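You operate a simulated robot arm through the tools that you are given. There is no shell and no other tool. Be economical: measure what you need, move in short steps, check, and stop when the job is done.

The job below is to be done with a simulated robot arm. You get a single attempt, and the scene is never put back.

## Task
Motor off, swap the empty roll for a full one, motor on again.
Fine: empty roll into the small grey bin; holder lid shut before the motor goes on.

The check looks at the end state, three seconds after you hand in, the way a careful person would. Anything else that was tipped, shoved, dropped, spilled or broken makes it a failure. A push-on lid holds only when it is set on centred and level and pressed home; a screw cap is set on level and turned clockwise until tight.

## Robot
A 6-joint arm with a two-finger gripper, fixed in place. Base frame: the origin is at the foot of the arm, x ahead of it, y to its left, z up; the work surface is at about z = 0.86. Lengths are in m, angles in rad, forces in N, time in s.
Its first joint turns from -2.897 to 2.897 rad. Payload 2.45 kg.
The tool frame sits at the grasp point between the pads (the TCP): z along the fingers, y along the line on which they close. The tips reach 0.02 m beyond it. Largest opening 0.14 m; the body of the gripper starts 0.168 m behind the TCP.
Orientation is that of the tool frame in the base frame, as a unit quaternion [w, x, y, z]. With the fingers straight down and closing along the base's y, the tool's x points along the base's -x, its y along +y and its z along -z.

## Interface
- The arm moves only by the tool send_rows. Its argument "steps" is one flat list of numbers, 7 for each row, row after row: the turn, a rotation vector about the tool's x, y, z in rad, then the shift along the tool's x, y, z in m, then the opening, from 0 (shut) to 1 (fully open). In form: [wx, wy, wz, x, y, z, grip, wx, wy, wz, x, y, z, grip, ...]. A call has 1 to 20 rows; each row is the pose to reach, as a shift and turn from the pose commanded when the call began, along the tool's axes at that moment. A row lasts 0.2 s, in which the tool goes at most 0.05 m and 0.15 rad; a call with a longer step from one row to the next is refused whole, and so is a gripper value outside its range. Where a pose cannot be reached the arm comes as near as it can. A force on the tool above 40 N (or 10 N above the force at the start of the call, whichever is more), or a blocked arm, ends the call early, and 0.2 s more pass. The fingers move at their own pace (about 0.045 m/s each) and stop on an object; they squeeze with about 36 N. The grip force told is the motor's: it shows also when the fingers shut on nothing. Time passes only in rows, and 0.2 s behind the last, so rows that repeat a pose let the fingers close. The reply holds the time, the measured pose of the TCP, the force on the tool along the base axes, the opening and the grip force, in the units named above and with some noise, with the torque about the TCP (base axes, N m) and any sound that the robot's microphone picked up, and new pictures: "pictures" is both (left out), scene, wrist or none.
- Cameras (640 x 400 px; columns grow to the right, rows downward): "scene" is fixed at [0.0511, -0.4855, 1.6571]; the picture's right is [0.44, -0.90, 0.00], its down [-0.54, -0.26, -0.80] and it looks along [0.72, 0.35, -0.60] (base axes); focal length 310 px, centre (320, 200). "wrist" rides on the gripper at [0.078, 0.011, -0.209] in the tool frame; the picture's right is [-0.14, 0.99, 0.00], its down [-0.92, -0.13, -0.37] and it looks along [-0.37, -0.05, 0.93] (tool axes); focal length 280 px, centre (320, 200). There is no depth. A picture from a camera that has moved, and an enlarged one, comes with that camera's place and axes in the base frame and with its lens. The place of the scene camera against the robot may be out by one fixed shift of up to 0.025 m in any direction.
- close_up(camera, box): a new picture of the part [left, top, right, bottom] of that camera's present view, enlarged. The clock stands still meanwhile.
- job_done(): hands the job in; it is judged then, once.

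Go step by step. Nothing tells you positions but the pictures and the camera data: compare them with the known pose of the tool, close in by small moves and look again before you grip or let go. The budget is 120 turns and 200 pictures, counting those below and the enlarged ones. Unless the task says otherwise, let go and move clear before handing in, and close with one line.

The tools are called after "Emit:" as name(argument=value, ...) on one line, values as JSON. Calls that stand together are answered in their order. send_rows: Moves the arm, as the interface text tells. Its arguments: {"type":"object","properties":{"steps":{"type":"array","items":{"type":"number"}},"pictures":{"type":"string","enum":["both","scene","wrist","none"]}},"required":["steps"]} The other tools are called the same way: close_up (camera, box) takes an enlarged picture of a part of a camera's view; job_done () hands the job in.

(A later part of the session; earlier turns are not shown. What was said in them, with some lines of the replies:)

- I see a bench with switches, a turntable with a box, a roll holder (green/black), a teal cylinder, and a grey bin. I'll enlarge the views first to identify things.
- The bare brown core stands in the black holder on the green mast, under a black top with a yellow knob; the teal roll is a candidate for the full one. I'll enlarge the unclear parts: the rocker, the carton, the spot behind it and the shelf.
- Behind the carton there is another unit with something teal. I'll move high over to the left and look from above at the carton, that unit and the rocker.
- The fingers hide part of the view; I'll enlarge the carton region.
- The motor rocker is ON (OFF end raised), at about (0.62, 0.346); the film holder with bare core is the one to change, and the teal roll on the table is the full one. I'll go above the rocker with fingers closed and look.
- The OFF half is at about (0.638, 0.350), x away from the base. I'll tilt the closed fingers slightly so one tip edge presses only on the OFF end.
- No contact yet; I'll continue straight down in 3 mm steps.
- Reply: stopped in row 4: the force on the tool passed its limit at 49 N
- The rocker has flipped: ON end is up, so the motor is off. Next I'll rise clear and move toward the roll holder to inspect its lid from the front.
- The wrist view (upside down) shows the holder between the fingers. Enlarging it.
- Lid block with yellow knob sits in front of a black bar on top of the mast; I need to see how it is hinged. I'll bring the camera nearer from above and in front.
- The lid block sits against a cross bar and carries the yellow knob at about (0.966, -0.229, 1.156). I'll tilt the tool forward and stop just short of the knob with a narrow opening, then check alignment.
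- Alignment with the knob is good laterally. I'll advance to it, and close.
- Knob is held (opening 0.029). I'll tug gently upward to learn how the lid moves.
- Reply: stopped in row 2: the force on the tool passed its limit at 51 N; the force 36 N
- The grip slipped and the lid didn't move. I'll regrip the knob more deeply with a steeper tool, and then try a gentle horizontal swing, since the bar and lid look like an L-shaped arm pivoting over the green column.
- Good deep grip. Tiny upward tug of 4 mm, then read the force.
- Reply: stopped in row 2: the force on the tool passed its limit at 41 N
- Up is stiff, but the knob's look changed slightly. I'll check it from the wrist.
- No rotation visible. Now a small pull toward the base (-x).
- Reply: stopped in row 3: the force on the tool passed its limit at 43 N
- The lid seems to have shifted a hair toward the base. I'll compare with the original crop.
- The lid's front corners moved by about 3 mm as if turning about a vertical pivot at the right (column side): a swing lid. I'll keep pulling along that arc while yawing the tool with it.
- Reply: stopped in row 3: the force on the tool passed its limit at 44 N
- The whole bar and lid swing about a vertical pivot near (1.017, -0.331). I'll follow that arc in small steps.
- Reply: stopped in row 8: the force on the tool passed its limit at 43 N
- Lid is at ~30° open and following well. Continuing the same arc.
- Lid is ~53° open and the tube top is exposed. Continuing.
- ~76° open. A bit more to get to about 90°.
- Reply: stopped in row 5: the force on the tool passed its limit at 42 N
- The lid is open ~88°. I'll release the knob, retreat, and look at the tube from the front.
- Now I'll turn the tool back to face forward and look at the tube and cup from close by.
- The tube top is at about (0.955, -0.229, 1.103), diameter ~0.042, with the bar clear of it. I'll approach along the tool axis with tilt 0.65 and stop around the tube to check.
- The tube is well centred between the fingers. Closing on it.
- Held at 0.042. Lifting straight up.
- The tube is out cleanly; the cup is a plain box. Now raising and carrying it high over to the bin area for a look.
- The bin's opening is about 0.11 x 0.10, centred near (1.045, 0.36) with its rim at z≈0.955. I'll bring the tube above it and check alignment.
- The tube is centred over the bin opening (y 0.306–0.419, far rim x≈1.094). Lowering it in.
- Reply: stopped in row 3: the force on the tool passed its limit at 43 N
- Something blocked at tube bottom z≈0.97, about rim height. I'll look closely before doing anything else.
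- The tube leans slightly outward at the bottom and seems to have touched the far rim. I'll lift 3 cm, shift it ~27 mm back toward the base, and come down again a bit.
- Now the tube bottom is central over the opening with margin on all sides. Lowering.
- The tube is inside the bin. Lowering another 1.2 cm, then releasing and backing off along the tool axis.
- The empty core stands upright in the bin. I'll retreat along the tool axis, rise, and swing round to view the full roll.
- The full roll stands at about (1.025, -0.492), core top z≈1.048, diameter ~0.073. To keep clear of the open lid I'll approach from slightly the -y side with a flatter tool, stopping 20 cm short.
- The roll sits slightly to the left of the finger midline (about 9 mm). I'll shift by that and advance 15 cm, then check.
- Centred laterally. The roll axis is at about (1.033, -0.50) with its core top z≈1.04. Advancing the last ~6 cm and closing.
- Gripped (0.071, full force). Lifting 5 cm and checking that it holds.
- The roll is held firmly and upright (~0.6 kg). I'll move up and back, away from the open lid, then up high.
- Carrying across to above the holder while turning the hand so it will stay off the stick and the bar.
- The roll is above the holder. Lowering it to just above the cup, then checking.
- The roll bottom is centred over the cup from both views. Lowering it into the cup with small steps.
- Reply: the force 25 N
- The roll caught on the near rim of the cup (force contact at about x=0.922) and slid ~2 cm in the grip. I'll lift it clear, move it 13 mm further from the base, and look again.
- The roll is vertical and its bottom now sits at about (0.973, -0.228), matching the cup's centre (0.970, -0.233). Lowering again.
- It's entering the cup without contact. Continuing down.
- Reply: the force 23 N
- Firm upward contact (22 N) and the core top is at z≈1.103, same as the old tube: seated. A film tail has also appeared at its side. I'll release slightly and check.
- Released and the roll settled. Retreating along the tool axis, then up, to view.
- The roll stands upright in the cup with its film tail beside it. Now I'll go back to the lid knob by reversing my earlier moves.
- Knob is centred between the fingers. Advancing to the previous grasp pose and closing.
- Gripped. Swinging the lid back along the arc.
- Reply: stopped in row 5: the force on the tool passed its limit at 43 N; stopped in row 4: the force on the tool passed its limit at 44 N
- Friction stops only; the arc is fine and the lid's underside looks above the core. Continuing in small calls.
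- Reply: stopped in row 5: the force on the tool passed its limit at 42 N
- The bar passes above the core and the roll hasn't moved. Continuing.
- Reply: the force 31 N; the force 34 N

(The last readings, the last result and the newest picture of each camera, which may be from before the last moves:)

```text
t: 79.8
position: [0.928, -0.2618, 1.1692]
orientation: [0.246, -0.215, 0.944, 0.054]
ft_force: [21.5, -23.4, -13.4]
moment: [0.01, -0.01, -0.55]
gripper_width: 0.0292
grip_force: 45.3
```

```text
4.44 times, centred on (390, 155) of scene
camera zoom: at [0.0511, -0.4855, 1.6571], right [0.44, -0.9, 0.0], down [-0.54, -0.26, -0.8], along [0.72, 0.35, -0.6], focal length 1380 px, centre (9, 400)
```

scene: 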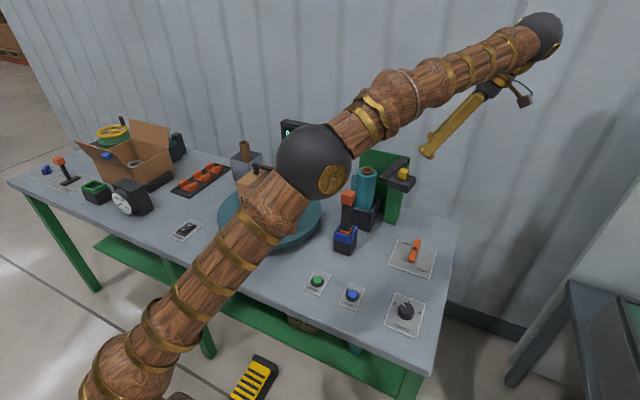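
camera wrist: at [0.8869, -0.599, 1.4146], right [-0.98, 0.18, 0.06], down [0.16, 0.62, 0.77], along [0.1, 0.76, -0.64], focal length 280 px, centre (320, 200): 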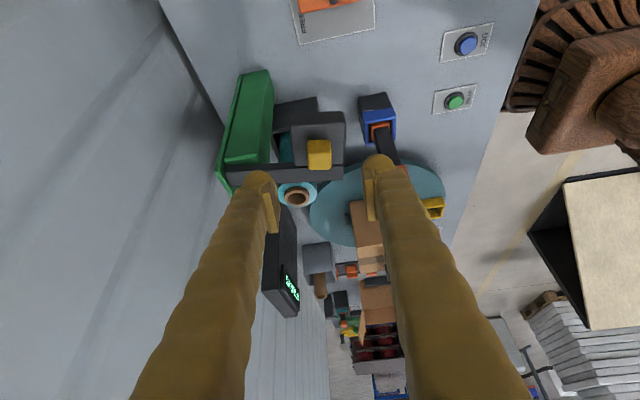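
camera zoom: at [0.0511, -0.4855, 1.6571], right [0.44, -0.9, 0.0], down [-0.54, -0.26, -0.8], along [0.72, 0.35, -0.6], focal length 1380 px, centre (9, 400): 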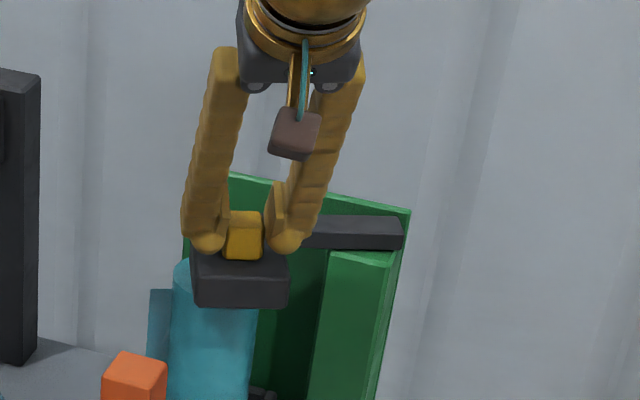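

About 25° remain. Continuing to the closed position, with force limits watching.

Emit:
send_rows(steps=[0.024, 0, 0.0439, -0.0045, 0.0025, 0.0025, 0, 0.048, 0, 0.0877, -0.0091, 0.0048, 0.005, 0, 0.072, 0, 0.1316, -0.0138, 0.0068, 0.0075, 0, 0.096, 0, 0.1754, -0.0185, 0.0085, 0.0101, 0, 0.12, 0, 0.2193, -0.0233, 0.01, 0.0128, 0, 0.144, 0, 0.2631, -0.0282, 0.0112, 0.0155, 0, 0.168, 0, 0.307, -0.0332, 0.0121, 0.0181, 0, 0.192, 0, 0.3508, -0.0381, 0.0126, 0.0209, 0, 0.216, 0, 0.3947, -0.0431, 0.013, 0.0236, 0], pictures="none")

Emit:
close_up(camera="scene", box=[345, 140, 425, 200])

```text
t: 81.8
position: [0.9641, -0.2302, 1.17]
orientation: [0.251, 0.0, 0.968, -0.001]
ft_force: [-6.8, -23.6, -3.4]
moment: [-0.35, 0.24, 0.18]
gripper_width: 0.0289
grip_force: 45.0
```

```text
6.67 times, centred on (385, 170) of scene
camera zoom: at [0.0511, -0.4855, 1.6571], right [0.44, -0.9, 0.0], down [-0.54, -0.26, -0.8], along [0.72, 0.35, -0.6], focal length 2069 px, centre (-113, 400)
```

zoom: 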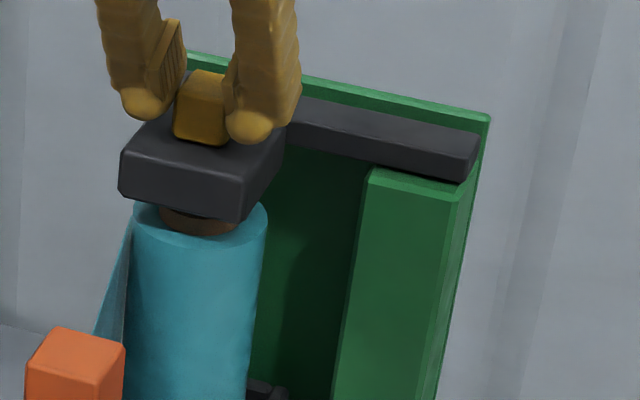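

The lid outline coincides with its original closed position. One small extra push to make sure it's home, then release and retreat.

Emit:
send_rows(steps=[0, 0, 0, -0.0018, 0, 0.001, 0, 0, 0, 0, -0.0035, 0, 0.0019, 0], pictures="none")

Emit:
send_rows(steps=[0, 0, 0, 0, 0, 0, 0.25, 0, 0, 0, 0, 0, 0, 0.5, 0, 0, 0, 0, 0, 0, 0.5, 0, 0, 0, 0, 0, -0.03, 0.5, 0, 0, 0, 0, 0, -0.07, 0.5, 0, 0, 0, 0, 0, -0.11, 0.5, 0, 0, 0, 0, 0, -0.15, 0.5])

Emit:
close_up(camera="scene", box=[345, 140, 425, 200])

Emit:
close_up(camera="wrist", box=[200, 40, 440, 240])

```text
t: 82.2
position: [0.9646, -0.2295, 1.17]
orientation: [0.25, 0.0, 0.968, 0.0]
ft_force: [-10.2, -0.5, 4.1]
moment: [-0.08, 0.37, 0.1]
gripper_width: 0.0285
grip_force: 45.3
stopped in row 1: the force on the tool passed its limit at 45 N (the readings are from after the stop); the commanded pose is now the measured one
```

```text
t: 83.8
position: [0.8921, -0.2288, 1.2992]
orientation: [0.249, 0.0, 0.968, 0.0]
ft_force: [-0.3, 0.2, 0.0]
moment: [0.0, 0.01, 0.01]
gripper_width: 0.07
grip_force: 0.1
camera wrist: at [0.7224, -0.2172, 1.4446], right [0.12, 0.99, 0.07], down [0.63, -0.13, 0.77], along [0.77, -0.05, -0.64], focal length 280 px, centre (320, 200)
```

scene: 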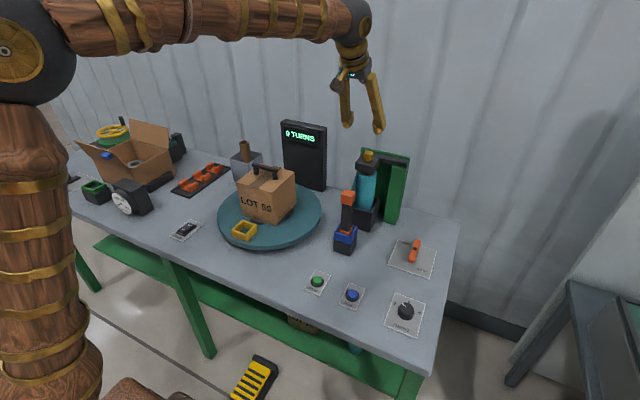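
wrist: 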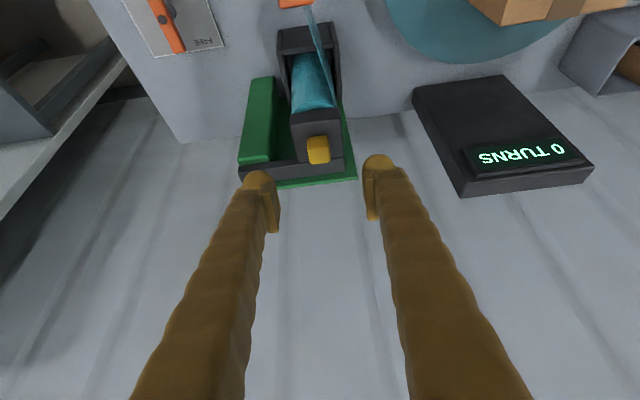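

```text
6.67 times, centred on (385, 170) of scene
camera zoom: at [0.0511, -0.4855, 1.6571], right [0.44, -0.9, 0.0], down [-0.54, -0.26, -0.8], along [0.72, 0.35, -0.6], focal length 2069 px, centre (-113, 400)
```

zoom: 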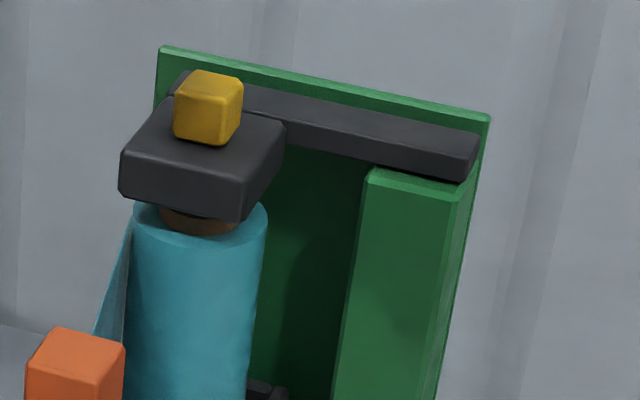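

```text
2.00 times, centred on (320, 140) of wrist
camera zoom: at [0.7224, -0.2172, 1.4446], right [0.12, 0.99, 0.07], down [0.63, -0.13, 0.77], along [0.77, -0.05, -0.64], focal length 561 px, centre (320, 320)
```

zoom: 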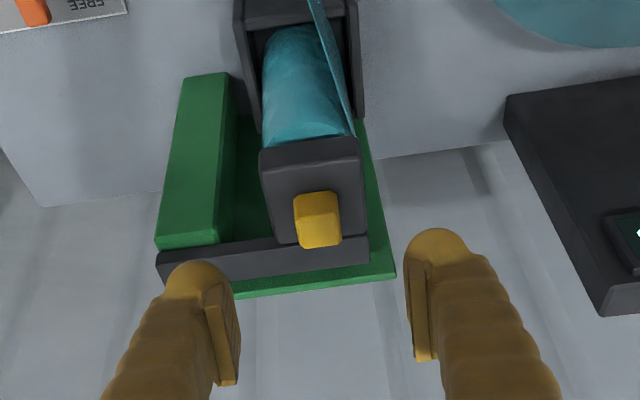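

Lid is shut exactly as at the start, with the full roll beneath it. Now back over to the motor rocker to press ON.

Emit:
send_rows(steps=[0, 0.0145, 0, 0.0194, 0.0414, -0.0066, 0.5, 0, 0.029, 0, 0.0389, 0.0827, -0.0132, 0.3, 0, 0.0435, 0, 0.0583, 0.1241, -0.0198, 0.1, 0, 0.058, 0, 0.0777, 0.1654, -0.0265, 0, 0, 0.0725, 0, 0.0971, 0.2068, -0.0331, 0, 0, 0.087, 0, 0.1166, 0.2481, -0.0397, 0, 0, 0.1015, 0, 0.136, 0.2895, -0.0463, 0, 0, 0.116, 0, 0.1554, 0.3309, -0.0529, 0, 0, 0.1305, 0, 0.1749, 0.3722, -0.0595, 0, 0, 0.145, 0, 0.1943, 0.4136, -0.0661, 0, 0, 0.1595, 0, 0.2137, 0.4549, -0.0728, 0, 0, 0.174, 0, 0.2331, 0.4963, -0.0794, 0, 0, 0.1885, 0, 0.2526, 0.5376, -0.086, 0, 0, 0.203, 0, 0.272, 0.579, -0.0926, 0], pictures="none")

```text
t: 86.8
position: [0.6106, 0.3504, 1.2507]
orientation: [0.151, 0.001, 0.988, 0.0]
ft_force: [0.1, 0.6, 0.6]
moment: [-0.05, 0.04, 0.03]
gripper_width: 0.0
grip_force: 29.2
```

Above the ON end. Descending to ~4 cm above, then checking.

Emit:
send_rows(steps=[0, 0, 0, 0.0134, 0, 0.0429, 0, 0, 0, 0, 0.0268, 0, 0.0859, 0, 0, 0, 0, 0.0402, 0, 0.1288, 0, 0, 0, 0, 0.0536, 0, 0.1717, 0, 0, 0, 0, 0.067, 0, 0.2147, 0, 0, 0, 0, 0.0805, 0, 0.2576, 0, 0, 0, 0, 0.0894, 0, 0.2862, 0], pictures="none")

Emit:
close_up(camera="wrist", box=[240, 80, 400, 240])

Emit:
close_up(camera="scene", box=[165, 200, 213, 246])

```text
t: 88.4
position: [0.6101, 0.3501, 0.9512]
orientation: [0.151, 0.0, 0.989, 0.0]
ft_force: [0.3, -0.4, 0.0]
moment: [0.01, -0.01, -0.02]
gripper_width: 0.0
grip_force: 29.7
```

```text
2.50 times, centred on (320, 160) of wrist
camera zoom: at [0.4726, 0.3616, 1.1261], right [0.13, 0.99, 0.04], down [0.77, -0.13, 0.63], along [0.63, -0.05, -0.78], focal length 701 px, centre (320, 300)
```

zoom: 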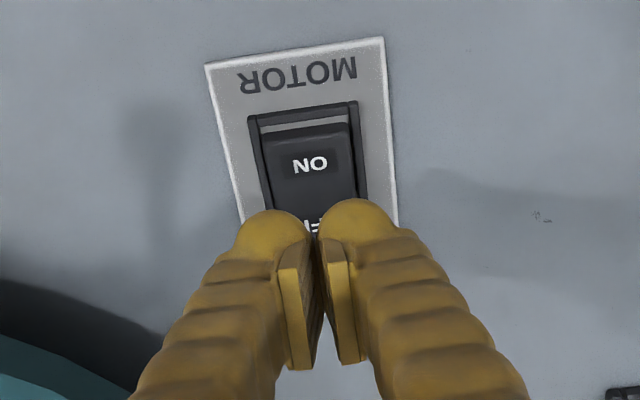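

```text
8.70 times, centred on (189, 223) of scene
camera zoom: at [0.0511, -0.4855, 1.6571], right [0.44, -0.9, 0.0], down [-0.54, -0.26, -0.8], along [0.72, 0.35, -0.6], focal length 2699 px, centre (1459, -0)
```

zoom: 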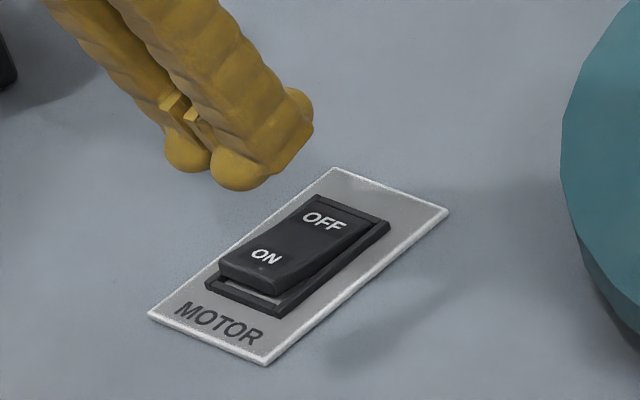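

Aligned over the ON end. Pressing straight down.

Emit:
send_rows(steps=[0, 0, 0, 0.0089, 0, 0.0286, 0, 0, 0, 0, 0.0128, 0, 0.041, 0, 0, 0, 0, 0.0143, 0, 0.0458, 0, 0, 0, 0, 0.0155, 0, 0.0496, 0, 0, 0, 0, 0.0167, 0, 0.0534, 0, 0, 0, 0, 0.0176, 0, 0.0563, 0, 0, 0, 0, 0.0185, 0, 0.0591, 0], pictures="none")

Emit:
close_up(camera="scene", box=[165, 200, 213, 246])

```text
t: 89.8
position: [0.6106, 0.3503, 0.8948]
orientation: [0.151, 0.001, 0.988, -0.001]
ft_force: [-9.6, -1.1, 14.1]
moment: [-0.06, 0.29, 0.11]
gripper_width: 0.006
grip_force: 29.3
stopped in row 6: the force on the tool passed its limit at 51 N (the readings are from after the stop); the commanded pose is now the measured one
```

```text
8.70 times, centred on (189, 223) of scene
camera zoom: at [0.0511, -0.4855, 1.6571], right [0.44, -0.9, 0.0], down [-0.54, -0.26, -0.8], along [0.72, 0.35, -0.6], focal length 2699 px, centre (1459, -0)
```

zoom: 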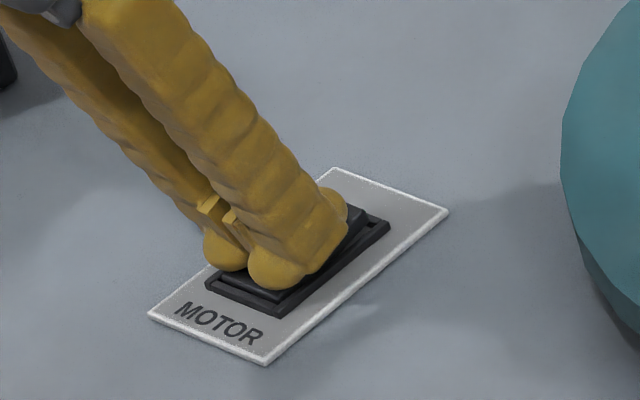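

Pressed home. Lifting away to check the rocker, and the whole scene.

Emit:
send_rows(steps=[0, 0, 0, -0.0119, 0, -0.0382, 0, 0, 0, 0, -0.0253, 0, -0.0811, 0, 0, 0, 0, -0.0387, 0, -0.124, 0, 0, 0, 0, -0.0521, 0, -0.167, 0, 0, 0, 0, -0.0655, 0, -0.21, 0, 0, 0, 0, -0.079, 0, -0.253, 0.1, 0, 0, 0, -0.0924, 0, -0.296, 0.2])

Emit:
close_up(camera="scene", box=[165, 200, 213, 246])

Emit:
close_up(camera="scene", box=[210, 110, 430, 260])

```text
t: 91.4
position: [0.6099, 0.3504, 1.2041]
orientation: [0.151, 0.0, 0.989, -0.001]
ft_force: [0.3, 0.4, -0.2]
moment: [-0.02, -0.01, 0.03]
gripper_width: 0.028
grip_force: 0.0
camera wrist: at [0.4725, 0.3608, 1.3799], right [0.13, 0.99, 0.04], down [0.77, -0.13, 0.63], along [0.63, -0.05, -0.78], focal length 280 px, centre (320, 200)
```

scene: 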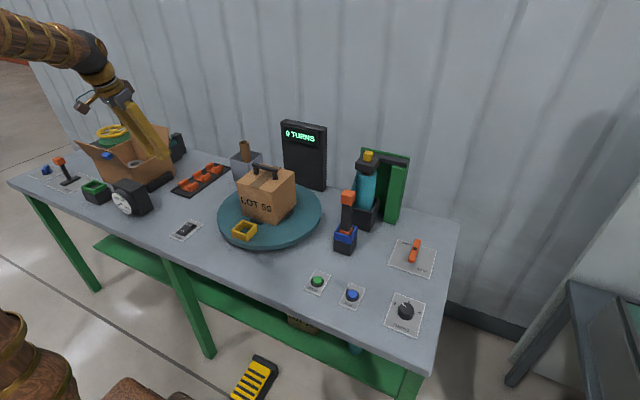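
wrist: 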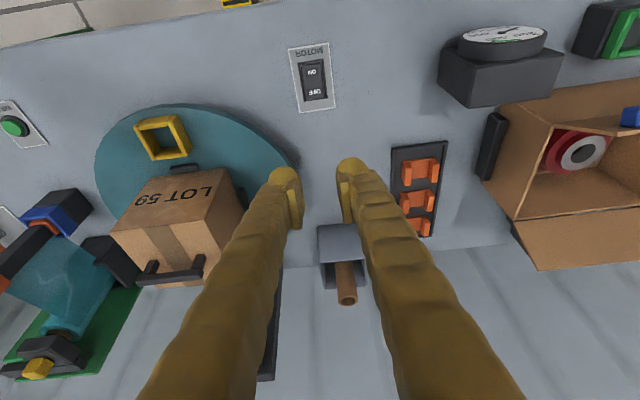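

```text
8.70 times, centred on (189, 223) of scene
camera zoom: at [0.0511, -0.4855, 1.6571], right [0.44, -0.9, 0.0], down [-0.54, -0.26, -0.8], along [0.72, 0.35, -0.6], focal length 2699 px, centre (1459, -0)
```

zoom: 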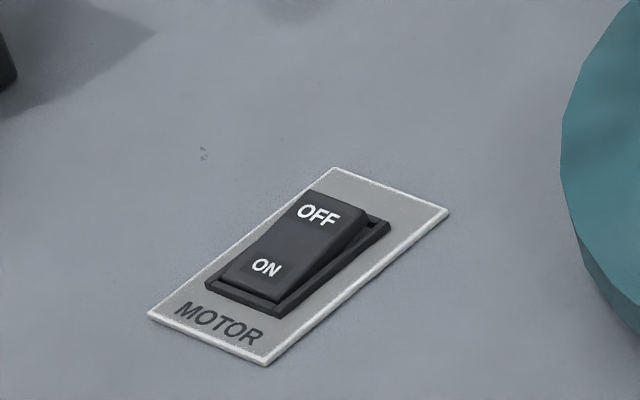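

```text
2.67 times, centred on (320, 185) of scene
camera zoom: at [0.0511, -0.4855, 1.6571], right [0.44, -0.9, 0.0], down [-0.54, -0.26, -0.8], along [0.72, 0.35, -0.6], focal length 828 px, centre (320, 240)
```

zoom: 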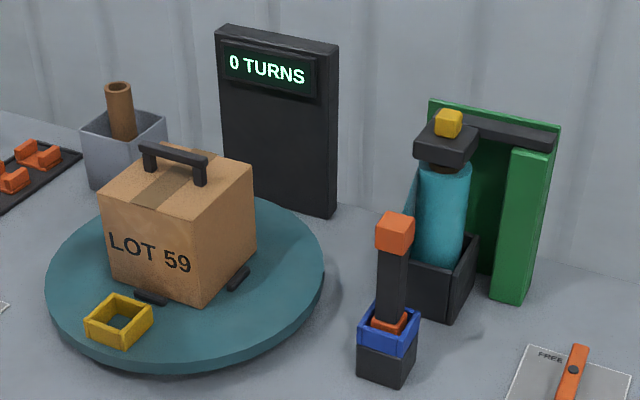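

The rocker is back at ON, the lid is shut over the full roll, the empty core stands in the grey bin, and everything else looks untouched. The arm is clear, so I'm handing in.

Emit:
job_done()

```text
The job is handed in.
```

The motor went off, the empty core went into the small grey bin, the full roll is in the holder with the lid shut, and then the motor went back on.
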